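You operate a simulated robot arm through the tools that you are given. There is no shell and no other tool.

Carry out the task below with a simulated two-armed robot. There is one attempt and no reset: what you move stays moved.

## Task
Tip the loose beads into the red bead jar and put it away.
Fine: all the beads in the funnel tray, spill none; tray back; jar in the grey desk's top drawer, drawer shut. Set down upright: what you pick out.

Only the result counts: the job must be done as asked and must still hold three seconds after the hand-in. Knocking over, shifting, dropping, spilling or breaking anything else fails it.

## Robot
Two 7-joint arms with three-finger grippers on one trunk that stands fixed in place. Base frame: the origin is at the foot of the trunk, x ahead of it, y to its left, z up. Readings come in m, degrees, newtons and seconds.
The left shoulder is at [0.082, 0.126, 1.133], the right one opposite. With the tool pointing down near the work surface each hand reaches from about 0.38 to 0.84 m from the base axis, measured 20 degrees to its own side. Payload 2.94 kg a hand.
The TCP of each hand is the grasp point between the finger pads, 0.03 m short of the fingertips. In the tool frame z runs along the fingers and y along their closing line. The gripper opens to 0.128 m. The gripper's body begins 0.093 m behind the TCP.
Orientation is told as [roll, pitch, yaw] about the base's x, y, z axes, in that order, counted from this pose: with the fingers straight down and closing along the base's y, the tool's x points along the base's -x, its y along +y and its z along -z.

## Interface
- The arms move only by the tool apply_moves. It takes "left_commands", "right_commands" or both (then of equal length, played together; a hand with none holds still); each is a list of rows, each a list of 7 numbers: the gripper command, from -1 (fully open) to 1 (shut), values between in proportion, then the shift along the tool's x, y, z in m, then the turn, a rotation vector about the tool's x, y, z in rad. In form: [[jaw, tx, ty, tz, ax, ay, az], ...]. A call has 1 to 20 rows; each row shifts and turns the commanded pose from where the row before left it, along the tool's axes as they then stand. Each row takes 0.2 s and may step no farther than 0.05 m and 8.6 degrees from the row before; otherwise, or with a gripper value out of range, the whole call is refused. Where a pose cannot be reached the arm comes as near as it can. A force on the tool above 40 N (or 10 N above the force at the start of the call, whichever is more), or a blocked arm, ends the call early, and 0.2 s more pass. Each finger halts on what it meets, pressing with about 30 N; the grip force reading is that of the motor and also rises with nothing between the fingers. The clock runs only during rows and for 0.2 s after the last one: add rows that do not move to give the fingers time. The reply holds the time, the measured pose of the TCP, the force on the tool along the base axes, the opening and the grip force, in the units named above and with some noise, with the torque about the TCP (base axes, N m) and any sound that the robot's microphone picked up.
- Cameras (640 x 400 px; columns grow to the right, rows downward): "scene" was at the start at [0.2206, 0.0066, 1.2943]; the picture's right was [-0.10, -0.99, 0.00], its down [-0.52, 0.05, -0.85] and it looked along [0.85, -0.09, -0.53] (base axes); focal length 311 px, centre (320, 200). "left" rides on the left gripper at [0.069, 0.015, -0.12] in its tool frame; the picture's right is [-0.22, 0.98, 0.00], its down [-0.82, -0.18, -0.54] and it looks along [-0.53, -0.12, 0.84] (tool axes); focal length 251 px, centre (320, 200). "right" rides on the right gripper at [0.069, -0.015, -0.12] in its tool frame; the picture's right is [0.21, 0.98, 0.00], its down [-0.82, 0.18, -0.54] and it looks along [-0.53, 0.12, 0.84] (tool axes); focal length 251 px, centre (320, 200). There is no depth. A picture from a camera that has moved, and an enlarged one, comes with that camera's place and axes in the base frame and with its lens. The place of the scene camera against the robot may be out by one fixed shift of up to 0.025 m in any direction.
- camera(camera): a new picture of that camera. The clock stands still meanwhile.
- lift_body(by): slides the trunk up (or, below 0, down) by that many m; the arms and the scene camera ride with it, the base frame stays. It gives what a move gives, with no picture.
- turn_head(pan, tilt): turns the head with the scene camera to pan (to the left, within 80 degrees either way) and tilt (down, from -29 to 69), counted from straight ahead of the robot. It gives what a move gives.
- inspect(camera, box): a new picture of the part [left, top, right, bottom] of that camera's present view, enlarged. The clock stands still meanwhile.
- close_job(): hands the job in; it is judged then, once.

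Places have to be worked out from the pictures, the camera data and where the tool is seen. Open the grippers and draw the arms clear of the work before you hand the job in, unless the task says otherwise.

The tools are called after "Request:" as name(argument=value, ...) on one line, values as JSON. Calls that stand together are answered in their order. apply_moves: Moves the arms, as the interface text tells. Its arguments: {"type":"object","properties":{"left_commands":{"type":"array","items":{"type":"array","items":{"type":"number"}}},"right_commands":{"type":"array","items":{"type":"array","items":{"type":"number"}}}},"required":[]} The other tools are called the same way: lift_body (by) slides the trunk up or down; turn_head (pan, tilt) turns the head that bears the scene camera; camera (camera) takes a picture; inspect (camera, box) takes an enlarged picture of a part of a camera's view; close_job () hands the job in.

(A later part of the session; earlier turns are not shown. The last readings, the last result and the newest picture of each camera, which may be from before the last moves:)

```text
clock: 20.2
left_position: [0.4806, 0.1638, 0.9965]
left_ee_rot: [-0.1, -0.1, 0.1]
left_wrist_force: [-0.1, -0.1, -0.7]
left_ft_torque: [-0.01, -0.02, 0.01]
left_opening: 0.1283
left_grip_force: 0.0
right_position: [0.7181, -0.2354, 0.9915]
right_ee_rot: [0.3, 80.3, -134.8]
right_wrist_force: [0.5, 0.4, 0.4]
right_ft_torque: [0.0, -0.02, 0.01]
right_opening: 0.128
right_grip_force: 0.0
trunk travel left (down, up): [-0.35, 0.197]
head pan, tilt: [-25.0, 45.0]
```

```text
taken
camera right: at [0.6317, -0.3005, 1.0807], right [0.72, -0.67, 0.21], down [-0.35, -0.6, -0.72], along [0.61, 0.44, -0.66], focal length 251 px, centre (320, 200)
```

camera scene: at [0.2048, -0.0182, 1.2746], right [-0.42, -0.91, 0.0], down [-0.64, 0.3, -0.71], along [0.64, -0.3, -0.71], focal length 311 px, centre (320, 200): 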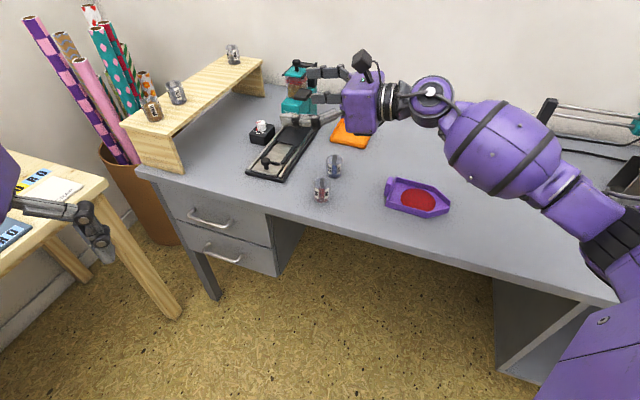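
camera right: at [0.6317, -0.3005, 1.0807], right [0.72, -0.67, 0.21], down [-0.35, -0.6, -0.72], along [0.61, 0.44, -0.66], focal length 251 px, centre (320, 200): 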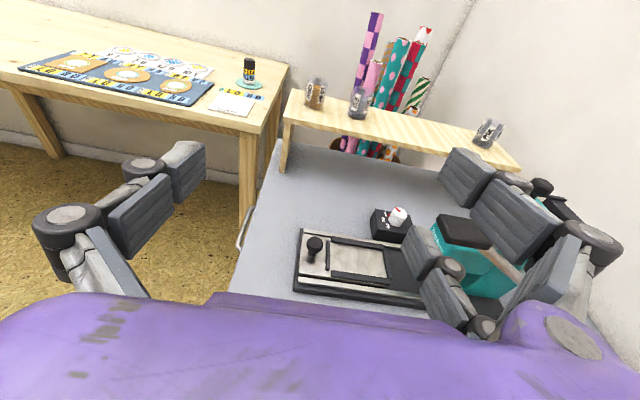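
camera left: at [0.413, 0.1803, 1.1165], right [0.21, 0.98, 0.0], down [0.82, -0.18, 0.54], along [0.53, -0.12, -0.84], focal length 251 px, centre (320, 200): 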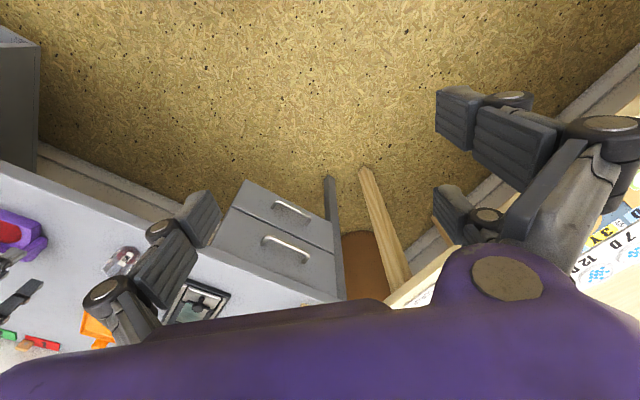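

The tilt to 80° is reachable over the jar. With the hand clear, I'll take detailed views of the tray and jar before going back.

Request:
inspect(camera="scene", box=[370, 160, 470, 230])

Request:
inspect(camera="scene", box=[295, 140, 365, 210])

Request:
apply_moves(right_commands=[[-1, 0, 0, 0, 0, -0.14, 0], [-1, 0, 0, 0, 0, -0.14, 0], [-1, 0, 0, 0, 0, -0.14, 0], [-1, 0, 0, 0, 0, -0.14, 0], [-1, 0, 0, 0, 0, -0.14, 0], [-1, 0, 0, 0, 0, -0.14, 0], [-1, 0, 0, 0, 0, -0.14, 0], [-1, 0, 0, 0, 0, -0.14, 0], [-1, 0, 0, 0, 0, -0.14, 0], [-1, 0, 0, 0, 0, -0.1416, 0], [-1, 0, 0, 0, 0, 0, 0]])

Request:
camera(camera="right")

```text
5.71 times, centred on (420, 195) of scene
camera zoom: at [0.2048, -0.0182, 1.2746], right [-0.42, -0.91, 0.0], down [-0.64, 0.3, -0.71], along [0.64, -0.3, -0.71], focal length 1776 px, centre (-251, 229)
```

zoom: 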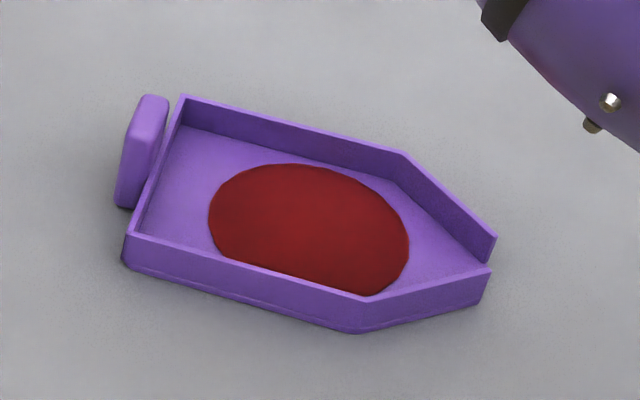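

```text
5.71 times, centred on (330, 175) of scene
camera zoom: at [0.2048, -0.0182, 1.2746], right [-0.42, -0.91, 0.0], down [-0.64, 0.3, -0.71], along [0.64, -0.3, -0.71], focal length 1776 px, centre (263, 343)
```

zoom: 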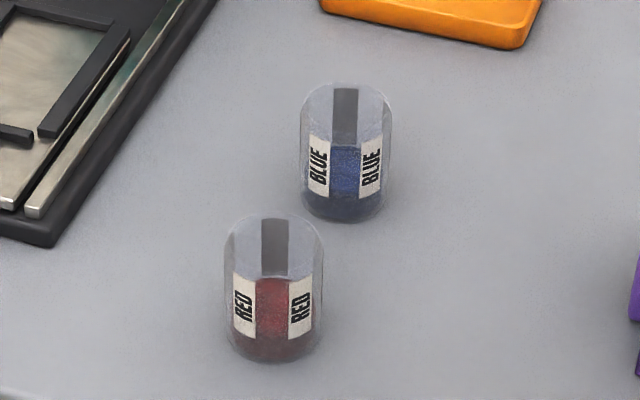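

```text
clock: 22.6
left_position: [0.4817, 0.1642, 0.9965]
left_ee_rot: [0.1, 0.0, 0.1]
left_wrist_force: [-1.0, 0.0, 0.5]
left_ft_torque: [-0.02, 0.01, 0.01]
left_opening: 0.1279
left_grip_force: 0.1
right_position: [0.7185, -0.2355, 0.9919]
right_ee_rot: [-0.1, -0.1, -135.0]
right_wrist_force: [0.2, 0.2, -0.3]
right_ft_torque: [-0.02, -0.01, 0.01]
right_opening: 0.128
right_grip_force: 0.1
trunk travel left (down, up): [-0.35, 0.197]
head pan, tilt: [-25.0, 45.0]
```

```text
taken
camera right: at [0.7565, -0.1763, 1.1129], right [0.84, -0.54, 0.0], down [-0.45, -0.71, 0.54], along [-0.29, -0.46, -0.84], focal length 251 px, centre (320, 200)
```

right: 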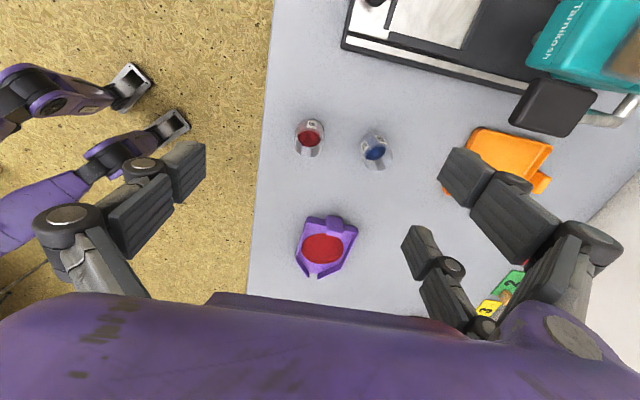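

Jar is about 4 cm wide and 4.5 cm tall. I'll zoom in on both the jar and the tray from this straight-down view to fix their positions.

Request:
inspect(camera="right", box=[280, 105, 400, 180])

Request:
inspect(camera="right", box=[270, 200, 390, 290])

```text
5.33 times, centred on (340, 142) of right
camera zoom: at [0.7565, -0.1763, 1.1129], right [0.84, -0.54, 0.0], down [-0.45, -0.71, 0.54], along [-0.29, -0.46, -0.84], focal length 1341 px, centre (213, 507)
```

zoom: 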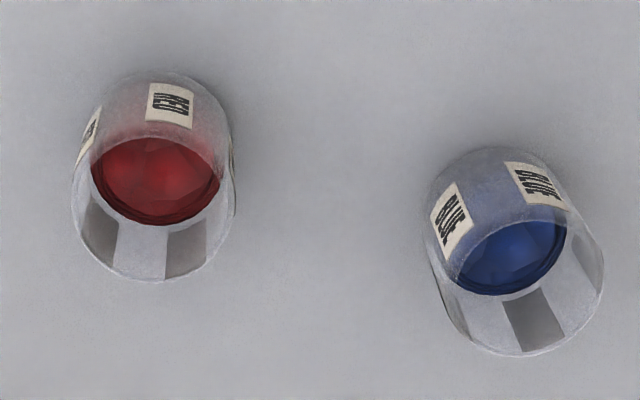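

```text
4.44 times, centred on (330, 245) of right
camera zoom: at [0.7565, -0.1763, 1.1129], right [0.84, -0.54, 0.0], down [-0.45, -0.71, 0.54], along [-0.29, -0.46, -0.84], focal length 1118 px, centre (276, 0)
```

zoom: 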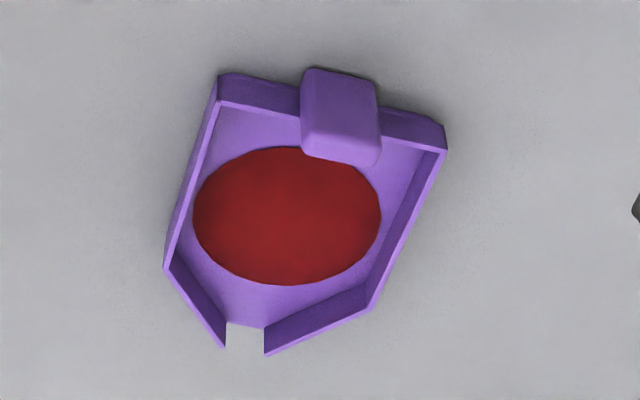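

Jar is at (0.6825, −0.2635) with its mouth at z ≈ 0.802. The tray's straight sides are 0.093 m apart and long, walls up to z ≈ 0.772, axis now about 3° off. I'll move above the tray centre (0.591, −0.456), trim yaw and come down part way with jaws fully open.

Request:
apply_moves(right_commands=[[-1, -0.041, 0.011, 0, 0, 0, 0], [-1, -0.041, 0.011, 0, 0, 0, 0], [-1, -0.041, 0.011, 0, 0, 0, 0], [-1, -0.041, 0.011, 0, 0, 0, 0], [-1, -0.041, 0.011, 0, 0, 0, 0], [-1, -0.0407, 0.0104, 0, 0, 0, 0], [-1, 0, 0, 0.04, 0, 0, 0.026], [-1, 0, 0, 0.04, 0, 0, 0.026], [-1, 0, 0, 0.04, 0, 0, 0], [-1, 0, 0, 0.03, 0, 0, 0], [-1, 0, 0, 0, 0, 0, 0]])

Request:
camera(camera="right")

Request:
inspect(camera="scene", box=[350, 130, 490, 240])

```text
clock: 25.0
left_position: [0.4804, 0.1653, 0.9954]
left_ee_rot: [0.0, 0.0, 0.1]
left_wrist_force: [-0.2, 0.2, 0.6]
left_ft_torque: [-0.01, 0.0, 0.03]
left_opening: 0.1282
left_grip_force: 0.1
right_position: [0.5931, -0.4543, 0.8394]
right_ee_rot: [-0.1, 0.0, -137.9]
right_wrist_force: [-0.2, 0.1, -0.2]
right_ft_torque: [-0.01, -0.02, -0.01]
right_opening: 0.128
right_grip_force: 0.0
trunk travel left (down, up): [-0.35, 0.197]
head pan, tilt: [-25.0, 45.0]
```

```text
taken
camera right: at [0.6332, -0.398, 0.9616], right [0.81, -0.58, 0.0], down [-0.49, -0.68, 0.54], along [-0.31, -0.44, -0.84], focal length 251 px, centre (320, 200)
```

right: 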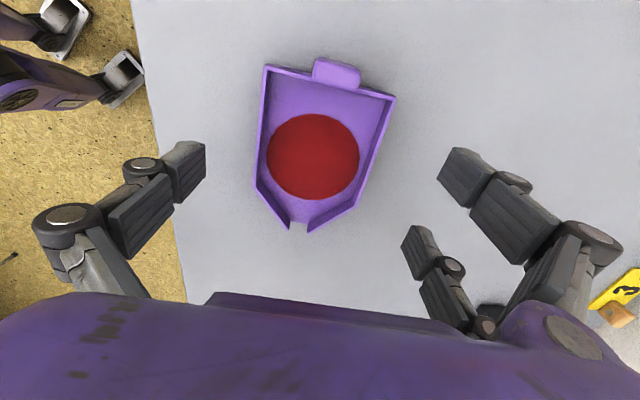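

```text
3.64 times, centred on (420, 185) of scene
camera zoom: at [0.2118, -0.0063, 1.2788], right [-0.27, -0.96, 0.0], down [-0.65, 0.18, -0.74], along [0.72, -0.2, -0.67], focal length 1130 px, centre (-44, 254)
```

zoom: 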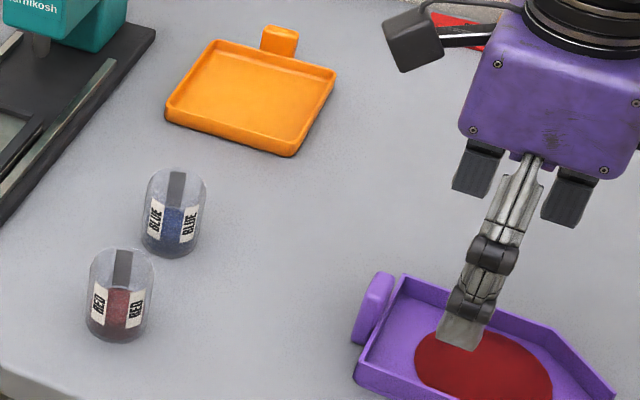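

The tray is centred and aligned between the open jaws. I'll lower to z ≈ 0.787, with tips a few mm above the desk.

Request:
apply_moves(right_commands=[[-1, 0, 0, 0.02, 0, 0, 0], [-1, 0, 0, 0.015, 0, 0, 0], [-1, 0, 0, 0.01, 0, 0, 0], [-1, 0, 0, 0.007, 0, 0, 0], [-1, 0, 0, 0, 0, 0, 0]])

Request:
camera(camera="right")

```text
clock: 26.2
left_position: [0.4818, 0.165, 0.9966]
left_ee_rot: [0.0, 0.0, 0.2]
left_wrist_force: [-0.7, 0.2, 0.8]
left_ft_torque: [-0.01, 0.03, -0.04]
left_opening: 0.1282
left_grip_force: 0.2
right_position: [0.5917, -0.4558, 0.7893]
right_ee_rot: [0.0, -0.1, -137.9]
right_wrist_force: [0.1, 0.3, 0.0]
right_ft_torque: [-0.04, -0.01, -0.04]
right_opening: 0.1279
right_grip_force: 0.0
trunk travel left (down, up): [-0.35, 0.197]
head pan, tilt: [-25.0, 45.0]
```

```text
taken
camera right: at [0.6319, -0.3986, 0.9089], right [0.81, -0.58, 0.0], down [-0.49, -0.68, 0.54], along [-0.32, -0.44, -0.84], focal length 251 px, centre (320, 200)
```

right: 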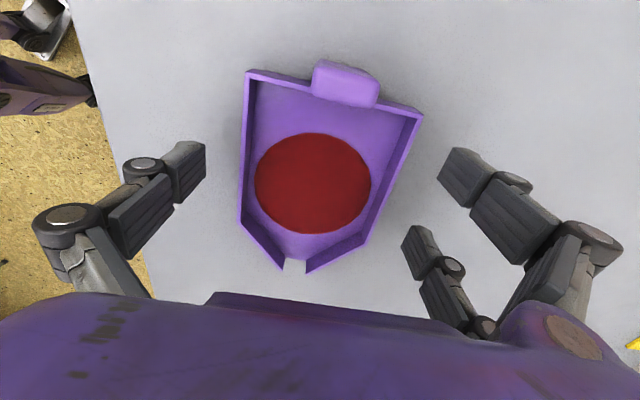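

Clearances look right on both sides. I'll close slowly onto the tray's side walls.

Request:
apply_moves(right_commands=[[-0.8, 0, 0, 0, 0, 0, 0], [-0.6, 0, 0, 0, 0, 0, 0], [-0.5, 0, 0, 0, 0, 0, 0], [-0.42, 0, 0, 0, 0, 0, 0], [-0.35, 0, 0, 0, 0, 0, 0], [-0.25, 0, 0, 0, 0, 0, 0], [-0.25, 0, 0, 0, 0, 0, 0]])

Request:
camera(camera="right")

Request:
inspect(camera="scene", box=[360, 130, 500, 240])

```text
clock: 27.8
left_position: [0.4815, 0.165, 0.9963]
left_ee_rot: [-0.1, 0.0, 0.0]
left_wrist_force: [0.1, 0.0, -0.2]
left_ft_torque: [0.01, 0.0, 0.0]
left_opening: 0.1281
left_grip_force: 0.0
right_position: [0.5919, -0.4565, 0.7889]
right_ee_rot: [0.0, 0.0, -137.9]
right_wrist_force: [0.4, 0.3, 1.0]
right_ft_torque: [0.01, 0.08, 0.0]
right_opening: 0.0953
right_grip_force: 29.5
trunk travel left (down, up): [-0.35, 0.197]
head pan, tilt: [-25.0, 45.0]
```

```text
taken
camera right: at [0.6321, -0.3986, 0.9095], right [0.81, -0.58, 0.0], down [-0.49, -0.68, 0.54], along [-0.31, -0.44, -0.84], focal length 251 px, centre (320, 200)
```

right: 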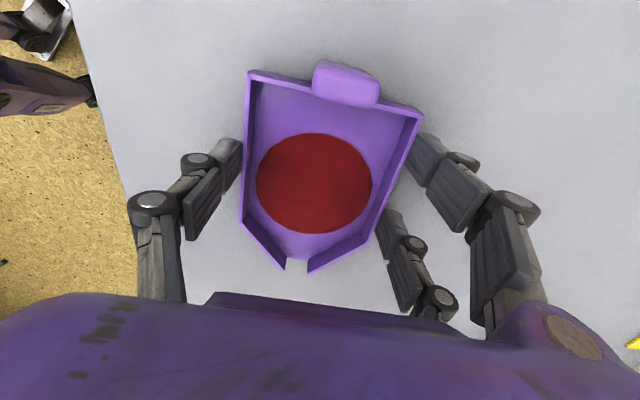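

```text
3.64 times, centred on (430, 185) of scene
camera zoom: at [0.209, -0.0153, 1.2794], right [-0.37, -0.93, 0.0], down [-0.62, 0.25, -0.75], along [0.69, -0.28, -0.66], focal length 1130 px, centre (-80, 254)
```

zoom: 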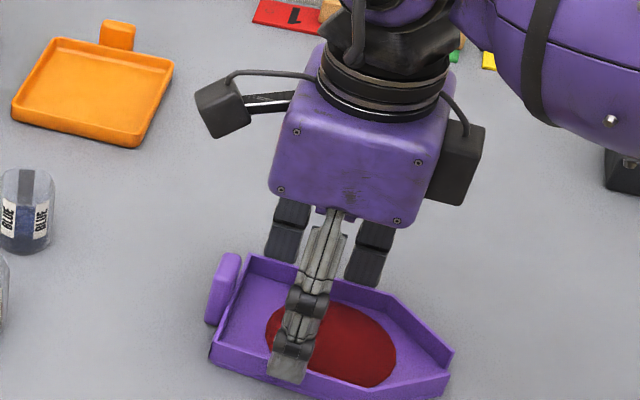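

Solid grip: opening 0.0953 m at 29.5 N with the tray level. I'll lift slowly by 2 cm and check that it stays level.

Request:
apply_moves(right_commands=[[0, 0, 0, -0.005, 0, 0, 0], [0, 0, 0, -0.005, 0, 0, 0], [0, 0, 0, -0.01, 0, 0, 0], [0, 0, 0, 0, 0, 0, 0]])

Request:
camera(camera="right")

Request:
inspect(camera="scene", box=[360, 130, 500, 240])

```text
clock: 28.8
left_position: [0.4811, 0.1653, 0.9979]
left_ee_rot: [0.1, -0.1, 0.2]
left_wrist_force: [0.4, 0.0, 1.0]
left_ft_torque: [-0.01, 0.0, -0.02]
left_opening: 0.1275
left_grip_force: 0.1
right_position: [0.5916, -0.4564, 0.8099]
right_ee_rot: [0.1, 0.1, -137.9]
right_wrist_force: [0.5, -0.7, -1.3]
right_ft_torque: [0.04, 0.01, 0.01]
right_opening: 0.064
right_grip_force: 0.1
trunk travel left (down, up): [-0.35, 0.197]
head pan, tilt: [-25.0, 45.0]
```

```text
taken
camera right: at [0.6323, -0.399, 0.9305], right [0.81, -0.58, 0.0], down [-0.49, -0.68, 0.54], along [-0.32, -0.44, -0.84], focal length 251 px, centre (320, 200)
```

right: 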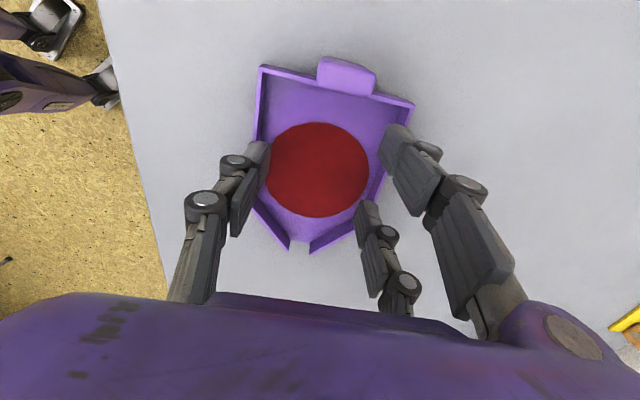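

```text
3.64 times, centred on (430, 185) of scene
camera zoom: at [0.2091, -0.017, 1.28], right [-0.39, -0.92, 0.0], down [-0.61, 0.26, -0.75], along [0.69, -0.29, -0.66], focal length 1130 px, centre (-80, 254)
```

zoom: 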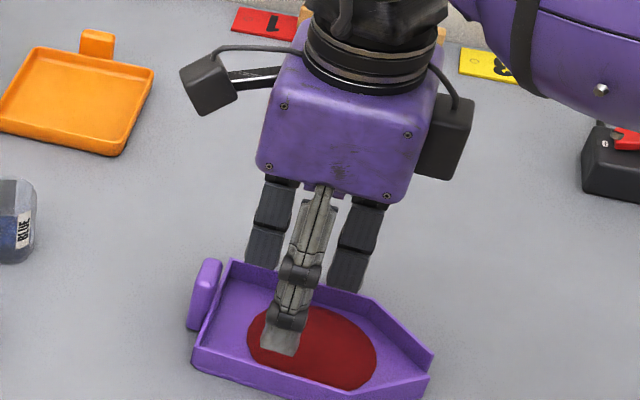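

The fingers slid up off the walls and the tray stayed put, level, with beads intact. I'll reopen, go about 4 mm lower, close to −0.25 without tightening further, and lift only 3 mm to test.

Request:
apply_moves(right_commands=[[-0.5, 0, 0, 0, 0, 0, 0], [-1, 0, 0, 0, 0, 0, 0], [-1, 0, 0, 0, 0, 0, 0], [-1, 0, 0, 0.01, 0, 0, 0], [-1, 0, 0, 0.01, 0, 0, 0], [-1, 0, 0, 0.003, 0, 0, 0], [-1, 0, 0, 0.002, 0, 0, 0], [-1, 0, 0, 0, 0, 0, 0]])

Request:
inspect(camera="scene", box=[390, 170, 490, 240])

Request:
camera(camera="right")

```text
clock: 30.6
left_position: [0.4823, 0.166, 0.9967]
left_ee_rot: [0.0, 0.0, 0.1]
left_wrist_force: [0.9, 0.0, 0.0]
left_ft_torque: [0.02, 0.0, -0.01]
left_opening: 0.1281
left_grip_force: 0.0
right_position: [0.5904, -0.4553, 0.7851]
right_ee_rot: [0.0, 0.1, -137.8]
right_wrist_force: [0.0, 0.6, 0.3]
right_ft_torque: [0.0, 0.03, -0.01]
right_opening: 0.1282
right_grip_force: 0.2
trunk travel left (down, up): [-0.35, 0.197]
head pan, tilt: [-25.0, 45.0]
```

```text
5.71 times, centred on (440, 205) of scene
camera zoom: at [0.209, -0.0154, 1.2792], right [-0.37, -0.93, 0.0], down [-0.62, 0.25, -0.75], along [0.69, -0.28, -0.67], focal length 1776 px, centre (-366, 171)
```

zoom: 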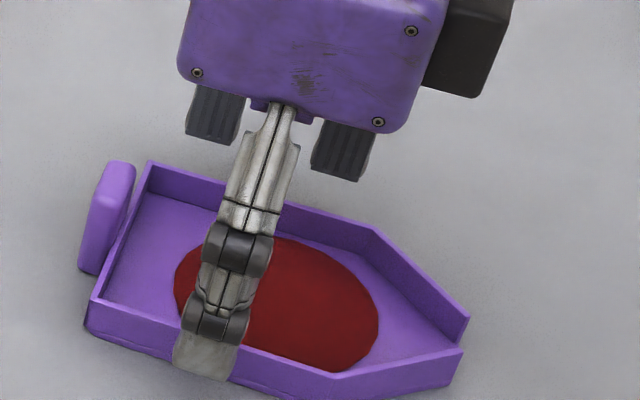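

```text
taken
camera right: at [0.6321, -0.3985, 0.9058], right [0.81, -0.58, 0.0], down [-0.49, -0.68, 0.54], along [-0.31, -0.44, -0.84], focal length 251 px, centre (320, 200)
```

right: 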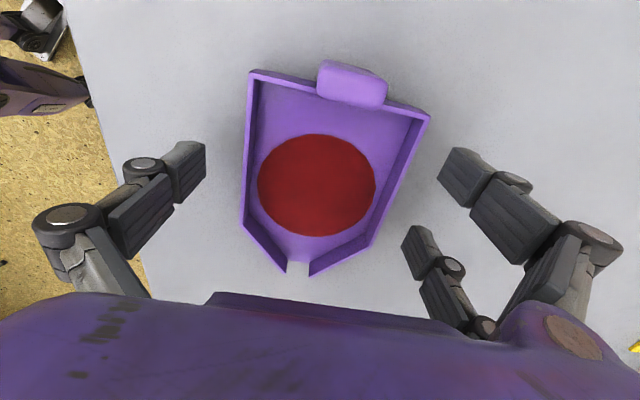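

Tips are a few mm above the desk now. I'll close to −0.25 and lift just 3 mm as a test.

Request:
apply_moves(right_commands=[[-0.7, 0, 0, 0, 0, 0, 0], [-0.5, 0, 0, 0, 0, 0, 0], [-0.4, 0, 0, 0, 0, 0, 0], [-0.3, 0, 0, 0, 0, 0, 0], [-0.25, 0, 0, 0, 0, 0, 0], [-0.25, 0, 0, -0.003, 0, 0, 0], [-0.25, 0, 0, 0, 0, 0, 0]])

Request:
inspect(camera="right", box=[180, 50, 460, 290])

```text
clock: 32.2
left_position: [0.4815, 0.1651, 0.9967]
left_ee_rot: [0.0, -0.1, 0.1]
left_wrist_force: [-0.1, 0.3, 0.0]
left_ft_torque: [0.01, 0.0, -0.02]
left_opening: 0.1279
left_grip_force: 0.0
right_position: [0.5909, -0.4555, 0.7881]
right_ee_rot: [0.0, 0.0, -137.9]
right_wrist_force: [-0.6, -0.6, -1.2]
right_ft_torque: [0.02, -0.01, 0.03]
right_opening: 0.0956
right_grip_force: 29.7
trunk travel left (down, up): [-0.35, 0.197]
head pan, tilt: [-25.0, 45.0]
```

```text
1.67 times, centred on (320, 170) of right
camera zoom: at [0.6319, -0.3978, 0.9081], right [0.81, -0.58, 0.0], down [-0.49, -0.68, 0.54], along [-0.32, -0.44, -0.84], focal length 419 px, centre (320, 250)
```

zoom: 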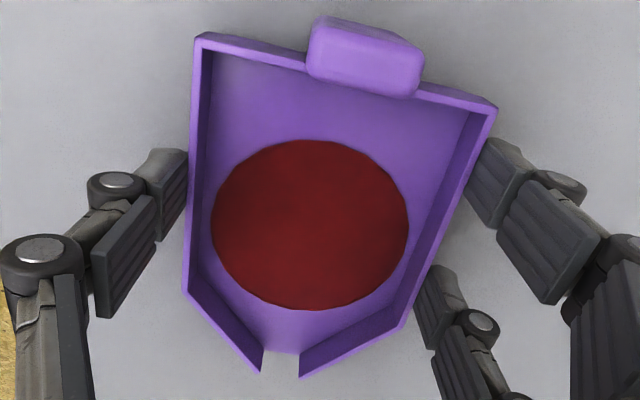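

It still holds at 29.7 N with about 1.2 N of weight showing. I'll lift a bit more in small steps.

Request:
apply_moves(right_commands=[[-0.25, 0, 0, -0.004, 0, 0, 0], [-0.25, 0, 0, -0.004, 0, 0, 0], [-0.25, 0, 0, 0, 0, 0, 0]])

Request:
inspect(camera="right", box=[180, 50, 460, 290])

Request:
inspect(camera="scene", box=[390, 170, 490, 240])

```text
clock: 33.0
left_position: [0.4822, 0.1655, 0.9958]
left_ee_rot: [0.1, 0.0, 0.1]
left_wrist_force: [-0.3, -0.4, 0.5]
left_ft_torque: [-0.01, -0.03, 0.0]
left_opening: 0.1281
left_grip_force: 0.1
right_position: [0.5926, -0.4553, 0.7961]
right_ee_rot: [0.0, 0.0, -137.9]
right_wrist_force: [-0.8, 0.6, -0.2]
right_ft_torque: [-0.02, -0.02, 0.05]
right_opening: 0.0953
right_grip_force: 30.4
trunk travel left (down, up): [-0.35, 0.197]
head pan, tilt: [-25.0, 45.0]
```

```text
1.67 times, centred on (320, 170) of right
camera zoom: at [0.6321, -0.3982, 0.9168], right [0.81, -0.58, 0.0], down [-0.49, -0.68, 0.54], along [-0.31, -0.44, -0.84], focal length 419 px, centre (320, 250)
```

zoom: 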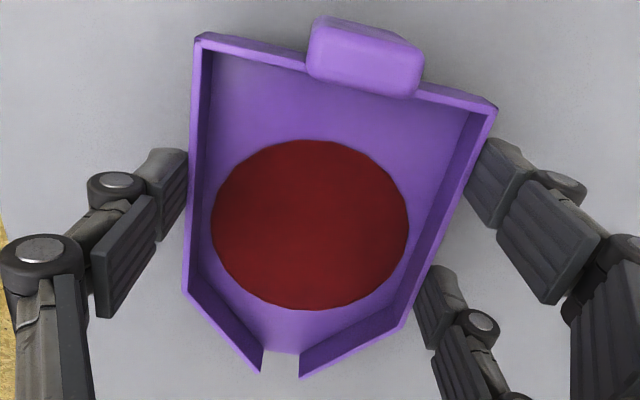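

```text
5.71 times, centred on (440, 205) of scene
camera zoom: at [0.2089, -0.0166, 1.2795], right [-0.39, -0.92, 0.0], down [-0.61, 0.26, -0.75], along [0.69, -0.29, -0.66], focal length 1776 px, centre (-366, 171)
```

zoom: 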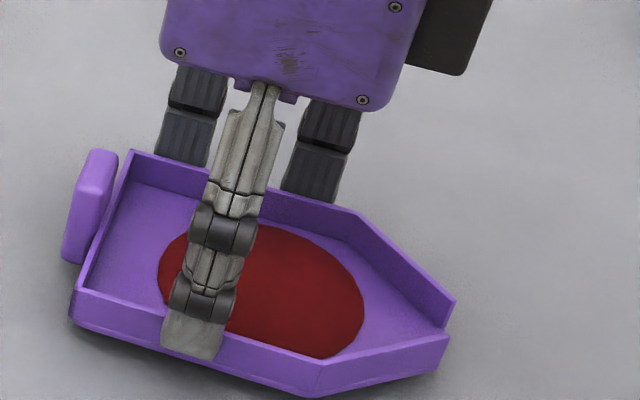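

The tray is held and moves with the hand. I'll lift it slowly to clear the jars, keeping the jaw command unchanged.

Request:
apply_moves(right_commands=[[-0.25, 0, 0, -0.005, 0, 0, 0], [-0.25, 0, 0, -0.01, 0, 0, 0], [-0.25, 0, 0, -0.015, 0, 0, 0], [-0.25, 0, 0, -0.015, 0, 0, 0], [-0.25, 0, 0, -0.015, 0, 0, 0], [-0.25, 0, 0, -0.015, 0, 0, 0], [-0.25, 0, 0, -0.015, 0, 0, 0], [-0.25, 0, 0, -0.01, 0, 0, 0], [-0.25, 0, 0, -0.005, 0, 0, 0], [-0.25, 0, 0, 0, 0, 0, 0]])

Request:
camera(camera="right")

Request:
camera(camera="scene")

```text
clock: 35.2
left_position: [0.4815, 0.1659, 0.9968]
left_ee_rot: [0.0, 0.0, 0.0]
left_wrist_force: [0.2, 0.8, -0.3]
left_ft_torque: [0.01, 0.01, 0.0]
left_opening: 0.1279
left_grip_force: 0.2
right_position: [0.5922, -0.4545, 0.9021]
right_ee_rot: [0.0, 0.0, -137.8]
right_wrist_force: [0.6, 0.2, -0.7]
right_ft_torque: [-0.03, 0.03, 0.02]
right_opening: 0.0953
right_grip_force: 29.3
trunk travel left (down, up): [-0.35, 0.197]
head pan, tilt: [-25.0, 45.0]
```

```text
taken
camera right: at [0.6324, -0.3977, 1.0219], right [0.81, -0.58, 0.0], down [-0.49, -0.68, 0.54], along [-0.31, -0.44, -0.84], focal length 251 px, centre (320, 200)
```

right: 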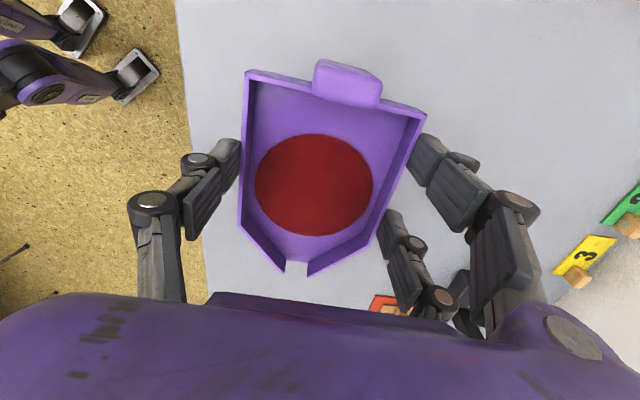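

```text
taken
camera scene: at [0.2069, -0.0252, 1.2837], right [-0.48, -0.88, 0.0], down [-0.55, 0.3, -0.78], along [0.69, -0.37, -0.62], focal length 311 px, centre (320, 200)
```

scene: 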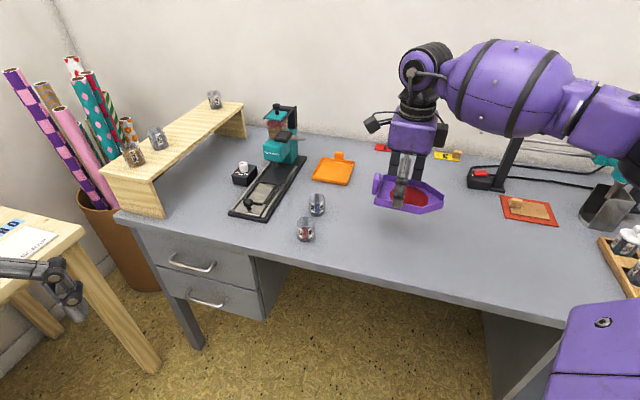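

The tray is level and secure in the air. I'll carry it smoothly toward the red jar at this height.

Request:
apply_moves(right_commands=[[-0.25, 0.0096, -0.0027, 0, 0, 0, 0], [-0.25, 0.0191, -0.0055, 0, 0, 0, 0], [-0.25, 0.0239, -0.0068, 0, 0, 0, 0], [-0.25, 0.0239, -0.0068, 0, 0, 0, 0], [-0.25, 0.0239, -0.0068, 0, 0, 0, 0], [-0.25, 0.0239, -0.0068, 0, 0, 0, 0], [-0.25, 0.0239, -0.0068, 0, 0, 0, 0], [-0.25, 0.0239, -0.0068, 0, 0, 0, 0], [-0.25, 0.0239, -0.0068, 0, 0, 0, 0], [-0.25, 0.0239, -0.0068, 0, 0, 0, 0], [-0.25, 0.0239, -0.0068, 0, 0, 0, 0], [-0.25, 0.0239, -0.0068, 0, 0, 0, 0], [-0.25, 0.0143, -0.0041, 0, 0, 0, 0], [-0.25, 0.0048, -0.0014, 0, 0, 0, 0], [-0.25, 0, 0, 0, 0, 0, 0]])

Request:
camera(camera="right")

Request:
camera(camera="scene")

Request:
camera(camera="left")

```text
clock: 38.4
left_position: [0.4817, 0.1658, 0.9951]
left_ee_rot: [0.0, 0.0, 0.2]
left_wrist_force: [0.2, -0.1, -0.6]
left_ft_torque: [0.0, 0.01, 0.03]
left_opening: 0.128
left_grip_force: 0.1
right_position: [0.7494, -0.2028, 0.9002]
right_ee_rot: [-0.1, 0.0, -137.9]
right_wrist_force: [0.6, 0.3, -0.6]
right_ft_torque: [0.01, -0.02, 0.02]
right_opening: 0.0955
right_grip_force: 29.7
trunk travel left (down, up): [-0.35, 0.197]
head pan, tilt: [-25.0, 45.0]
```

```text
taken
camera right: at [0.791, -0.1455, 1.0213], right [0.81, -0.58, 0.0], down [-0.49, -0.68, 0.54], along [-0.31, -0.44, -0.84], focal length 251 px, centre (320, 200)
```

right: 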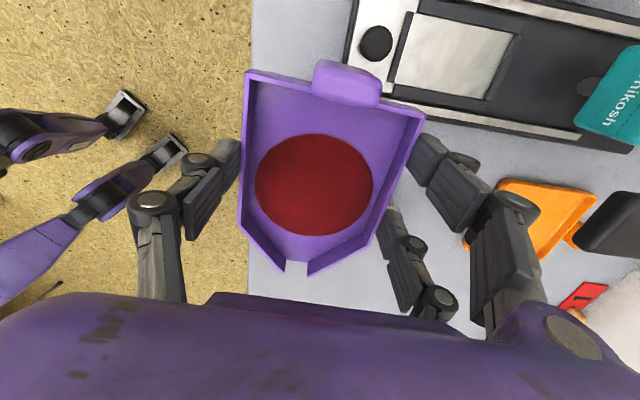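

```text
taken
camera scene: at [0.2051, -0.0185, 1.2745], right [-0.42, -0.91, 0.0], down [-0.64, 0.3, -0.71], along [0.64, -0.3, -0.71], focal length 311 px, centre (320, 200)
```

scene: 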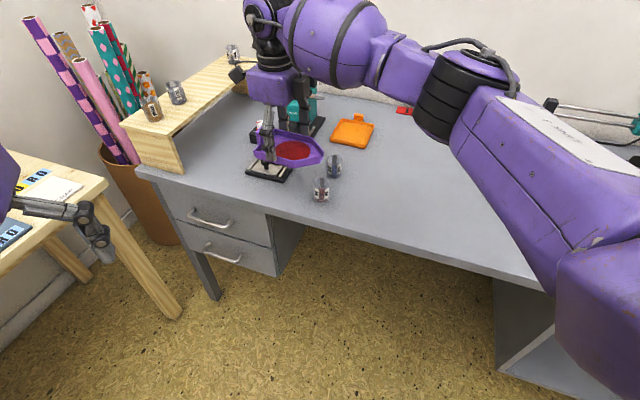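

```text
taken
camera left: at [0.413, 0.1803, 1.1166], right [0.21, 0.98, 0.0], down [0.82, -0.18, 0.54], along [0.53, -0.12, -0.84], focal length 251 px, centre (320, 200)
```

left: 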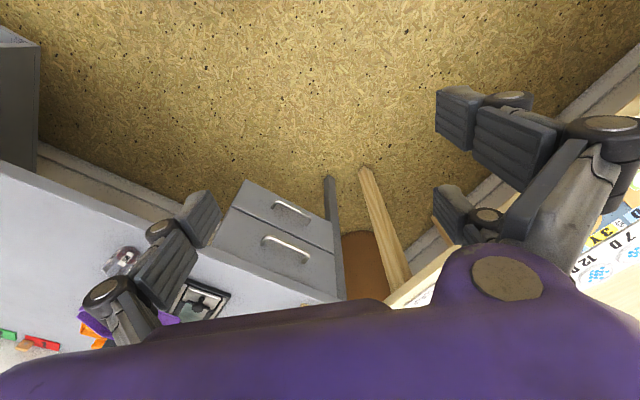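

The spout lip works out at 0.088 m ahead of the TCP on the tool's centreline, which should put it over the jar. I'll zoom the scene camera to double-check the lip against the jar mouth.

Request:
inspect(camera="scene", box=[240, 120, 360, 210])

```text
4.44 times, centred on (300, 165) of scene
camera zoom: at [0.2051, -0.0185, 1.2745], right [-0.42, -0.91, 0.0], down [-0.64, 0.3, -0.71], along [0.64, -0.3, -0.71], focal length 1381 px, centre (409, 356)
```

zoom: 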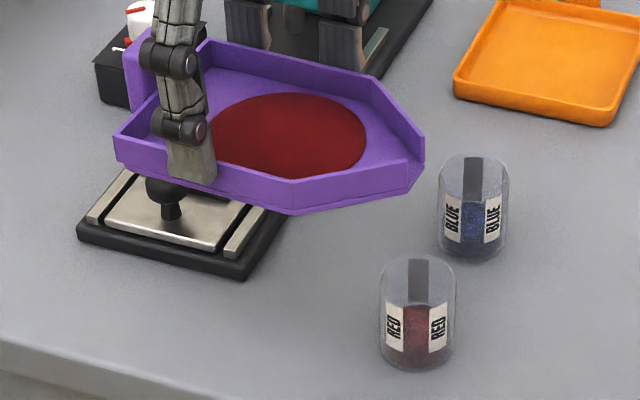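

Laterally the lip lines up with the jar. I'll back off 4 mm along the axis, lower the tray so the lip sits about 1 cm above the mouth, and check again.

Request:
apply_moves(right_commands=[[-0.25, 0.002, 0, 0.005, 0, 0, 0], [-0.25, 0.002, 0, 0.01, 0, 0, 0], [-0.25, 0, 0, 0.01, 0, 0, 0], [-0.25, 0, 0, 0.01, 0, 0, 0], [-0.25, 0, 0, 0.01, 0, 0, 0], [-0.25, 0, 0, 0.006, 0, 0, 0], [-0.25, 0, 0, 0.004, 0, 0, 0], [-0.25, 0, 0, 0, 0, 0, 0]])

Request:
inspect(camera="scene", box=[260, 130, 360, 210])

Request:
inspect(camera="right", box=[230, 200, 390, 300])

Request:
inspect(camera="left", box=[60, 220, 220, 340])

```text
clock: 40.2
left_position: [0.4809, 0.1657, 0.9972]
left_ee_rot: [0.0, 0.0, 0.2]
left_wrist_force: [0.4, 0.0, -0.5]
left_ft_torque: [0.01, -0.03, -0.02]
left_opening: 0.128
left_grip_force: 0.1
right_position: [0.7528, -0.1982, 0.8452]
right_ee_rot: [0.0, 0.0, -137.9]
right_wrist_force: [0.4, 0.3, 0.1]
right_ft_torque: [-0.03, 0.04, -0.01]
right_opening: 0.0951
right_grip_force: 29.8
trunk travel left (down, up): [-0.35, 0.197]
head pan, tilt: [-25.0, 45.0]
```

```text
5.00 times, centred on (310, 170) of scene
camera zoom: at [0.2051, -0.0184, 1.2745], right [-0.42, -0.91, 0.0], down [-0.64, 0.3, -0.71], along [0.64, -0.3, -0.71], focal length 1554 px, centre (370, 350)
```

zoom: 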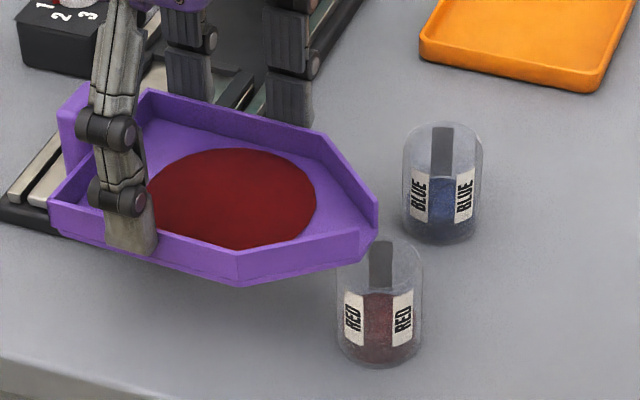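

```text
4.00 times, centred on (310, 250) of right
camera zoom: at [0.7935, -0.1421, 0.9664], right [0.81, -0.58, 0.0], down [-0.49, -0.68, 0.54], along [-0.31, -0.44, -0.84], focal length 1006 px, centre (360, 0)
```

zoom: 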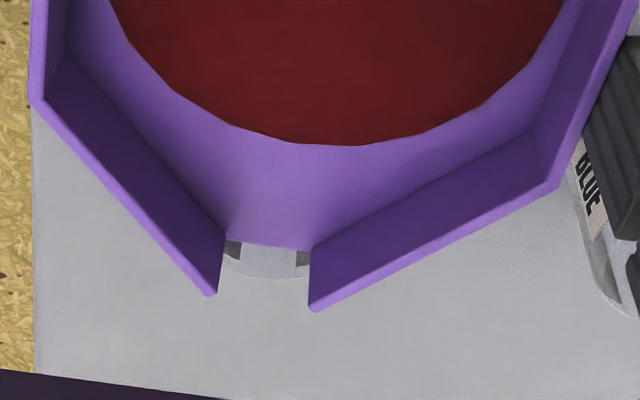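

```text
3.33 times, centred on (140, 280) of left
camera zoom: at [0.413, 0.1803, 1.1165], right [0.21, 0.98, 0.0], down [0.82, -0.18, 0.54], along [0.53, -0.12, -0.84], focal length 838 px, centre (920, -67)
```

zoom: 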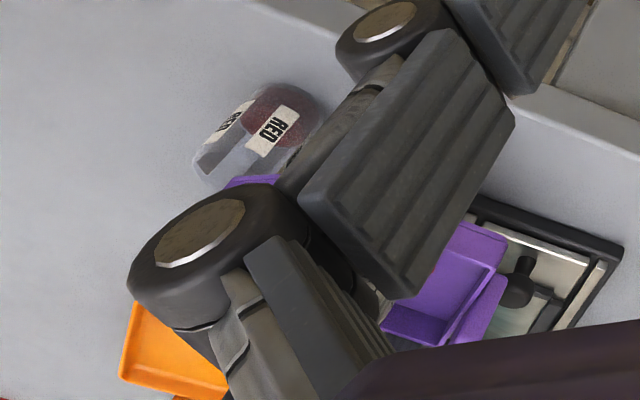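

The jar rim's far edge is visible just past the lip, matching my estimate to about 1 mm; the lip is inside the mouth area, 7 mm short of centre. I'll begin tilting slowly about the lip.

Request:
apply_moves(right_commands=[[-0.25, -0.0028, 0, -0.0083, 0, 0.1, 0], [-0.25, -0.0028, 0, -0.0083, 0, 0.1, 0], [-0.25, 0, 0, 0, 0, 0, 0]])

Request:
inspect(camera="scene", box=[260, 130, 360, 210])

Request:
inspect(camera="right", box=[200, 60, 440, 300])

```text
clock: 41.0
left_position: [0.4822, 0.165, 0.9976]
left_ee_rot: [0.0, 0.0, 0.1]
left_wrist_force: [-0.2, 0.1, 0.2]
left_ft_torque: [-0.03, -0.02, 0.02]
left_opening: 0.1281
left_grip_force: 0.0
right_position: [0.7472, -0.2026, 0.8633]
right_ee_rot: [0.0, 11.5, -137.9]
right_wrist_force: [0.0, 0.1, -0.4]
right_ft_torque: [-0.01, 0.02, 0.0]
right_opening: 0.0953
right_grip_force: 29.8
trunk travel left (down, up): [-0.35, 0.197]
head pan, tilt: [-25.0, 45.0]
```

```text
5.00 times, centred on (310, 170) of scene
camera zoom: at [0.2054, -0.0183, 1.2745], right [-0.42, -0.91, 0.0], down [-0.64, 0.3, -0.71], along [0.64, -0.3, -0.71], focal length 1554 px, centre (370, 350)
```

zoom: 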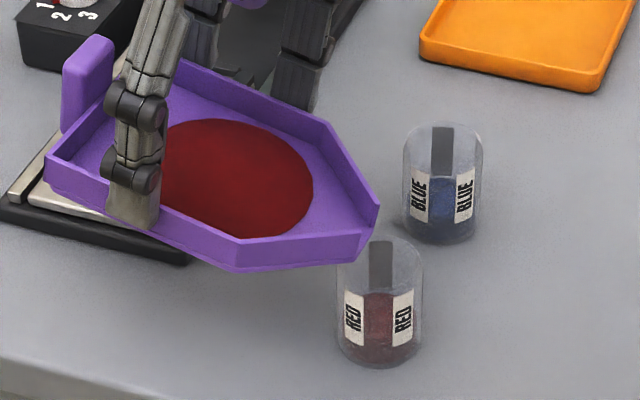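

```text
1.67 times, centred on (320, 180) of right
camera zoom: at [0.7699, -0.163, 0.9948], right [0.81, -0.58, 0.04], down [-0.56, -0.75, 0.37], along [-0.18, -0.32, -0.93], focal length 419 px, centre (320, 233)
```

zoom: 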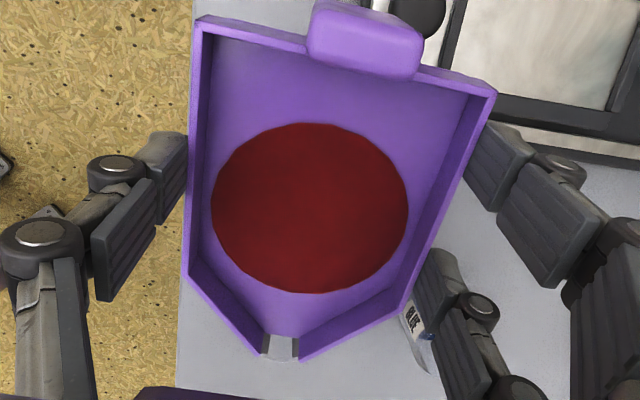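

The lip stayed in place (0.687, −0.257, 0.818) and no beads are moving yet. I'll continue to about 23° and lower slightly.

Request:
apply_moves(right_commands=[[-0.25, -0.0033, 0, -0.0067, 0, 0.1, 0], [-0.25, -0.0033, 0, -0.0067, 0, 0.1, 0], [-0.25, 0, 0, 0, 0, 0, 0], [-0.25, 0, 0, 0, 0, 0, 0]])

Request:
inspect(camera="scene", box=[260, 130, 360, 210])

Request:
inspect(camera="right", box=[200, 60, 440, 300])

```text
clock: 42.0
left_position: [0.4811, 0.1652, 0.9962]
left_ee_rot: [-0.1, 0.0, 0.2]
left_wrist_force: [0.7, -0.9, -0.4]
left_ft_torque: [-0.03, -0.01, -0.03]
left_opening: 0.1278
left_grip_force: 0.0
right_position: [0.7408, -0.2092, 0.8724]
right_ee_rot: [0.0, 22.9, -137.9]
right_wrist_force: [0.3, -0.9, -0.6]
right_ft_torque: [-0.01, 0.0, 0.03]
right_opening: 0.0954
right_grip_force: 30.6
trunk travel left (down, up): [-0.35, 0.197]
head pan, tilt: [-25.0, 45.0]
```

```text
5.00 times, centred on (310, 170) of scene
camera zoom: at [0.205, -0.0186, 1.2745], right [-0.42, -0.91, 0.0], down [-0.64, 0.3, -0.71], along [0.64, -0.3, -0.71], focal length 1554 px, centre (370, 350)
```

zoom: 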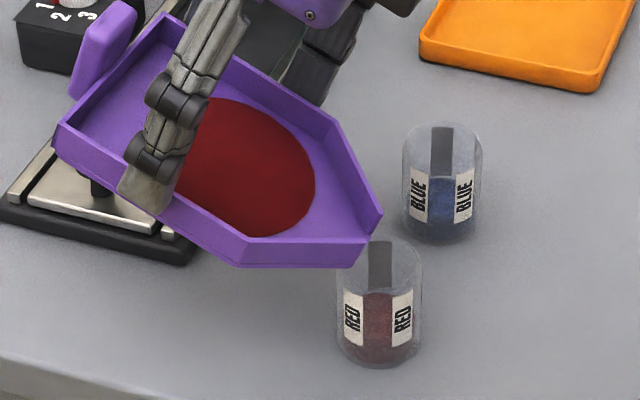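

```text
1.67 times, centred on (320, 180) of right
camera zoom: at [0.7425, -0.1885, 1.0115], right [0.8, -0.59, 0.08], down [-0.6, -0.78, 0.18], along [-0.04, -0.19, -0.98], focal length 419 px, centre (320, 233)
```

zoom: 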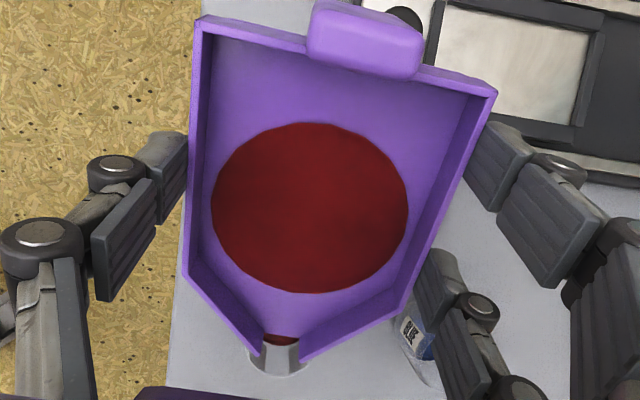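

Still no flow at 23°, and I can see the jar's contents straight down through the spout. I'll continue to about 34° with a slight forward trim.

Request:
apply_moves(right_commands=[[-0.25, -0.0035, 0, -0.0085, 0, 0.1, 0], [-0.25, -0.0035, 0, -0.0085, 0, 0.1, 0], [-0.25, 0, 0, 0, 0, 0, 0], [-0.25, 0, 0, 0, 0, 0, 0]])

Request:
inspect(camera="scene", box=[260, 130, 360, 210])

Request:
inspect(camera="right", box=[200, 60, 440, 300])

```text
clock: 43.0
left_position: [0.4821, 0.1655, 0.9969]
left_ee_rot: [0.1, 0.1, 0.2]
left_wrist_force: [0.7, 0.0, -0.1]
left_ft_torque: [0.01, 0.01, 0.0]
left_opening: 0.1281
left_grip_force: 0.0
right_position: [0.7302, -0.2196, 0.8862]
right_ee_rot: [0.0, 34.5, -137.9]
right_wrist_force: [-0.5, -0.6, -1.0]
right_ft_torque: [-0.03, 0.02, 0.01]
right_opening: 0.0954
right_grip_force: 30.4
trunk travel left (down, up): [-0.35, 0.197]
head pan, tilt: [-25.0, 45.0]
```

```text
5.00 times, centred on (310, 170) of scene
camera zoom: at [0.2083, -0.0138, 1.2767], right [-0.36, -0.93, 0.0], down [-0.64, 0.25, -0.73], along [0.68, -0.26, -0.69], focal length 1554 px, centre (370, 350)
```

zoom: 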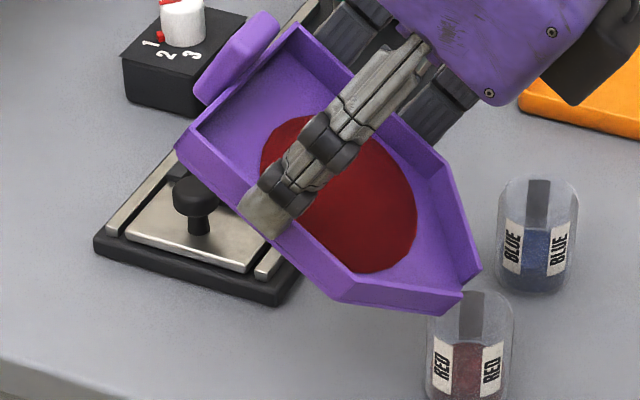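

```text
1.67 times, centred on (320, 180) of right
camera zoom: at [0.7113, -0.2163, 1.0247], right [0.79, -0.61, 0.12], down [-0.61, -0.79, -0.02], along [0.11, -0.06, -0.99], focal length 419 px, centre (320, 233)
```

zoom: 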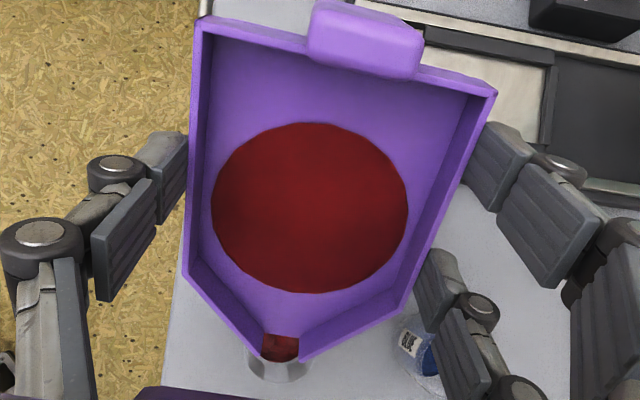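

Nothing has flowed at 34° and the lip is still well inside the mouth. I'll go on to about 46° in smaller steps.

Request:
apply_moves(right_commands=[[-0.25, -0.0028, 0, -0.0088, 0, 0.1, 0], [-0.25, 0, 0, 0, 0, 0, 0], [-0.25, -0.0028, 0, -0.0088, 0, 0.1, 0], [-0.25, 0, 0, 0, 0, 0, 0], [-0.25, 0, 0, 0, 0, 0, 0]])

Request:
inspect(camera="scene", box=[260, 130, 360, 220])

Request:
inspect(camera="right", box=[200, 60, 440, 300])

```text
clock: 44.2
left_position: [0.4823, 0.1644, 0.9966]
left_ee_rot: [0.0, -0.1, 0.1]
left_wrist_force: [0.2, -0.2, 0.0]
left_ft_torque: [0.01, -0.01, 0.0]
left_opening: 0.128
left_grip_force: 0.1
right_position: [0.7171, -0.2303, 0.896]
right_ee_rot: [0.0, 46.0, -137.9]
right_wrist_force: [-0.5, -0.7, -1.3]
right_ft_torque: [0.0, -0.02, -0.02]
right_opening: 0.0955
right_grip_force: 30.0
trunk travel left (down, up): [-0.35, 0.197]
head pan, tilt: [-25.0, 45.0]
```

```text
4.44 times, centred on (310, 175) of scene
camera zoom: at [0.2113, -0.0073, 1.2788], right [-0.27, -0.96, 0.0], down [-0.64, 0.18, -0.74], along [0.71, -0.2, -0.67], focal length 1381 px, centre (364, 311)
```

zoom: 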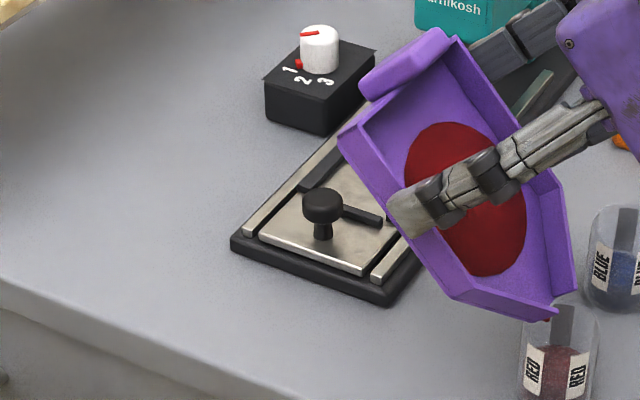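

```text
1.67 times, centred on (320, 180) of right
camera zoom: at [0.679, -0.2451, 1.0305], right [0.77, -0.62, 0.15], down [-0.59, -0.78, -0.21], along [0.25, 0.07, -0.96], focal length 419 px, centre (320, 233)
```

zoom: 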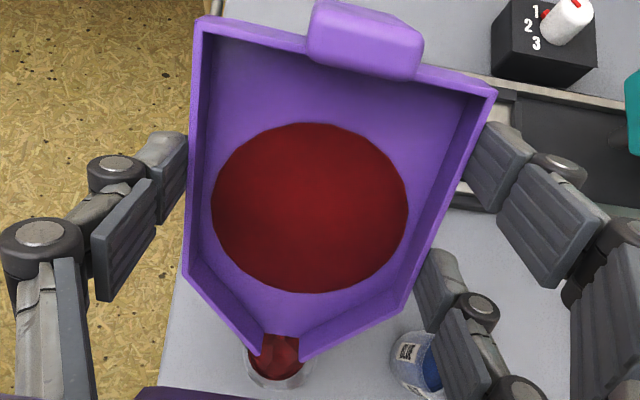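

At 46° there may be a trickle at the lip. I'll hold still for about a second and compare.

Request:
apply_moves(right_commands=[[-0.25, 0, 0, 0, 0, 0, 0], [-0.25, 0, 0, 0, 0, 0, 0], [-0.25, 0, 0, 0, 0, 0, 0], [-0.25, 0, 0, 0, 0, 0, 0], [-0.25, 0, 0, 0, 0, 0, 0]])

Request:
inspect(camera="scene", box=[315, 180, 375, 225])

Request:
inspect(camera="right", box=[200, 60, 440, 300])

```text
clock: 45.4
left_position: [0.4819, 0.1657, 0.9969]
left_ee_rot: [-0.1, 0.0, 0.1]
left_wrist_force: [-0.3, 1.0, 0.4]
left_ft_torque: [0.01, 0.02, 0.0]
left_opening: 0.1279
left_grip_force: 0.0
right_position: [0.7193, -0.2299, 0.8959]
right_ee_rot: [0.0, 45.8, -137.9]
right_wrist_force: [0.7, -0.1, -0.9]
right_ft_torque: [-0.01, -0.01, -0.01]
right_opening: 0.0952
right_grip_force: 30.3
trunk travel left (down, up): [-0.35, 0.197]
head pan, tilt: [-25.0, 45.0]
```

```text
8.89 times, centred on (345, 202) of scene
camera zoom: at [0.212, -0.0072, 1.2791], right [-0.28, -0.96, 0.0], down [-0.64, 0.18, -0.75], along [0.72, -0.21, -0.67], focal length 2762 px, centre (98, 178)
```

zoom: 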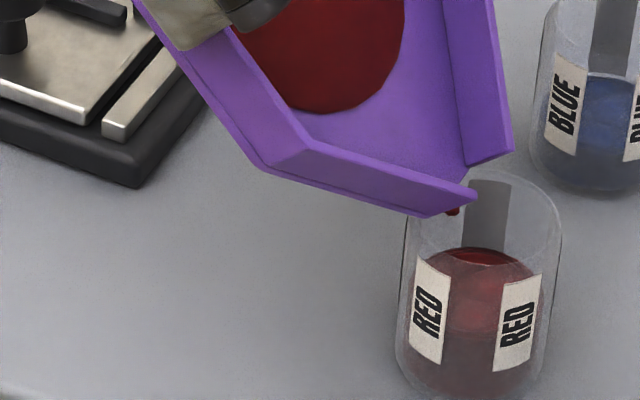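

```text
1.67 times, centred on (320, 180) of right
camera zoom: at [0.6795, -0.2446, 1.0303], right [0.77, -0.62, 0.15], down [-0.59, -0.78, -0.21], along [0.25, 0.07, -0.97], focal length 419 px, centre (320, 233)
```

zoom: 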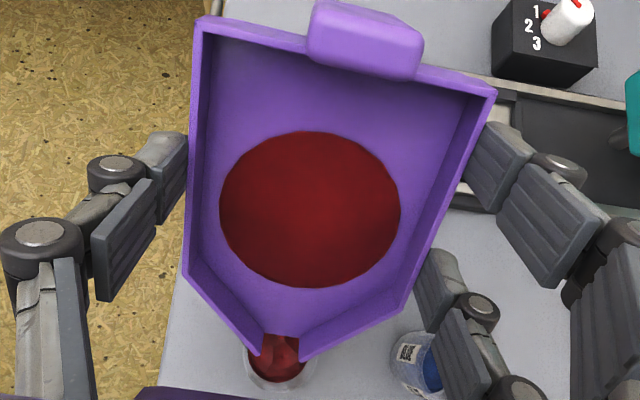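

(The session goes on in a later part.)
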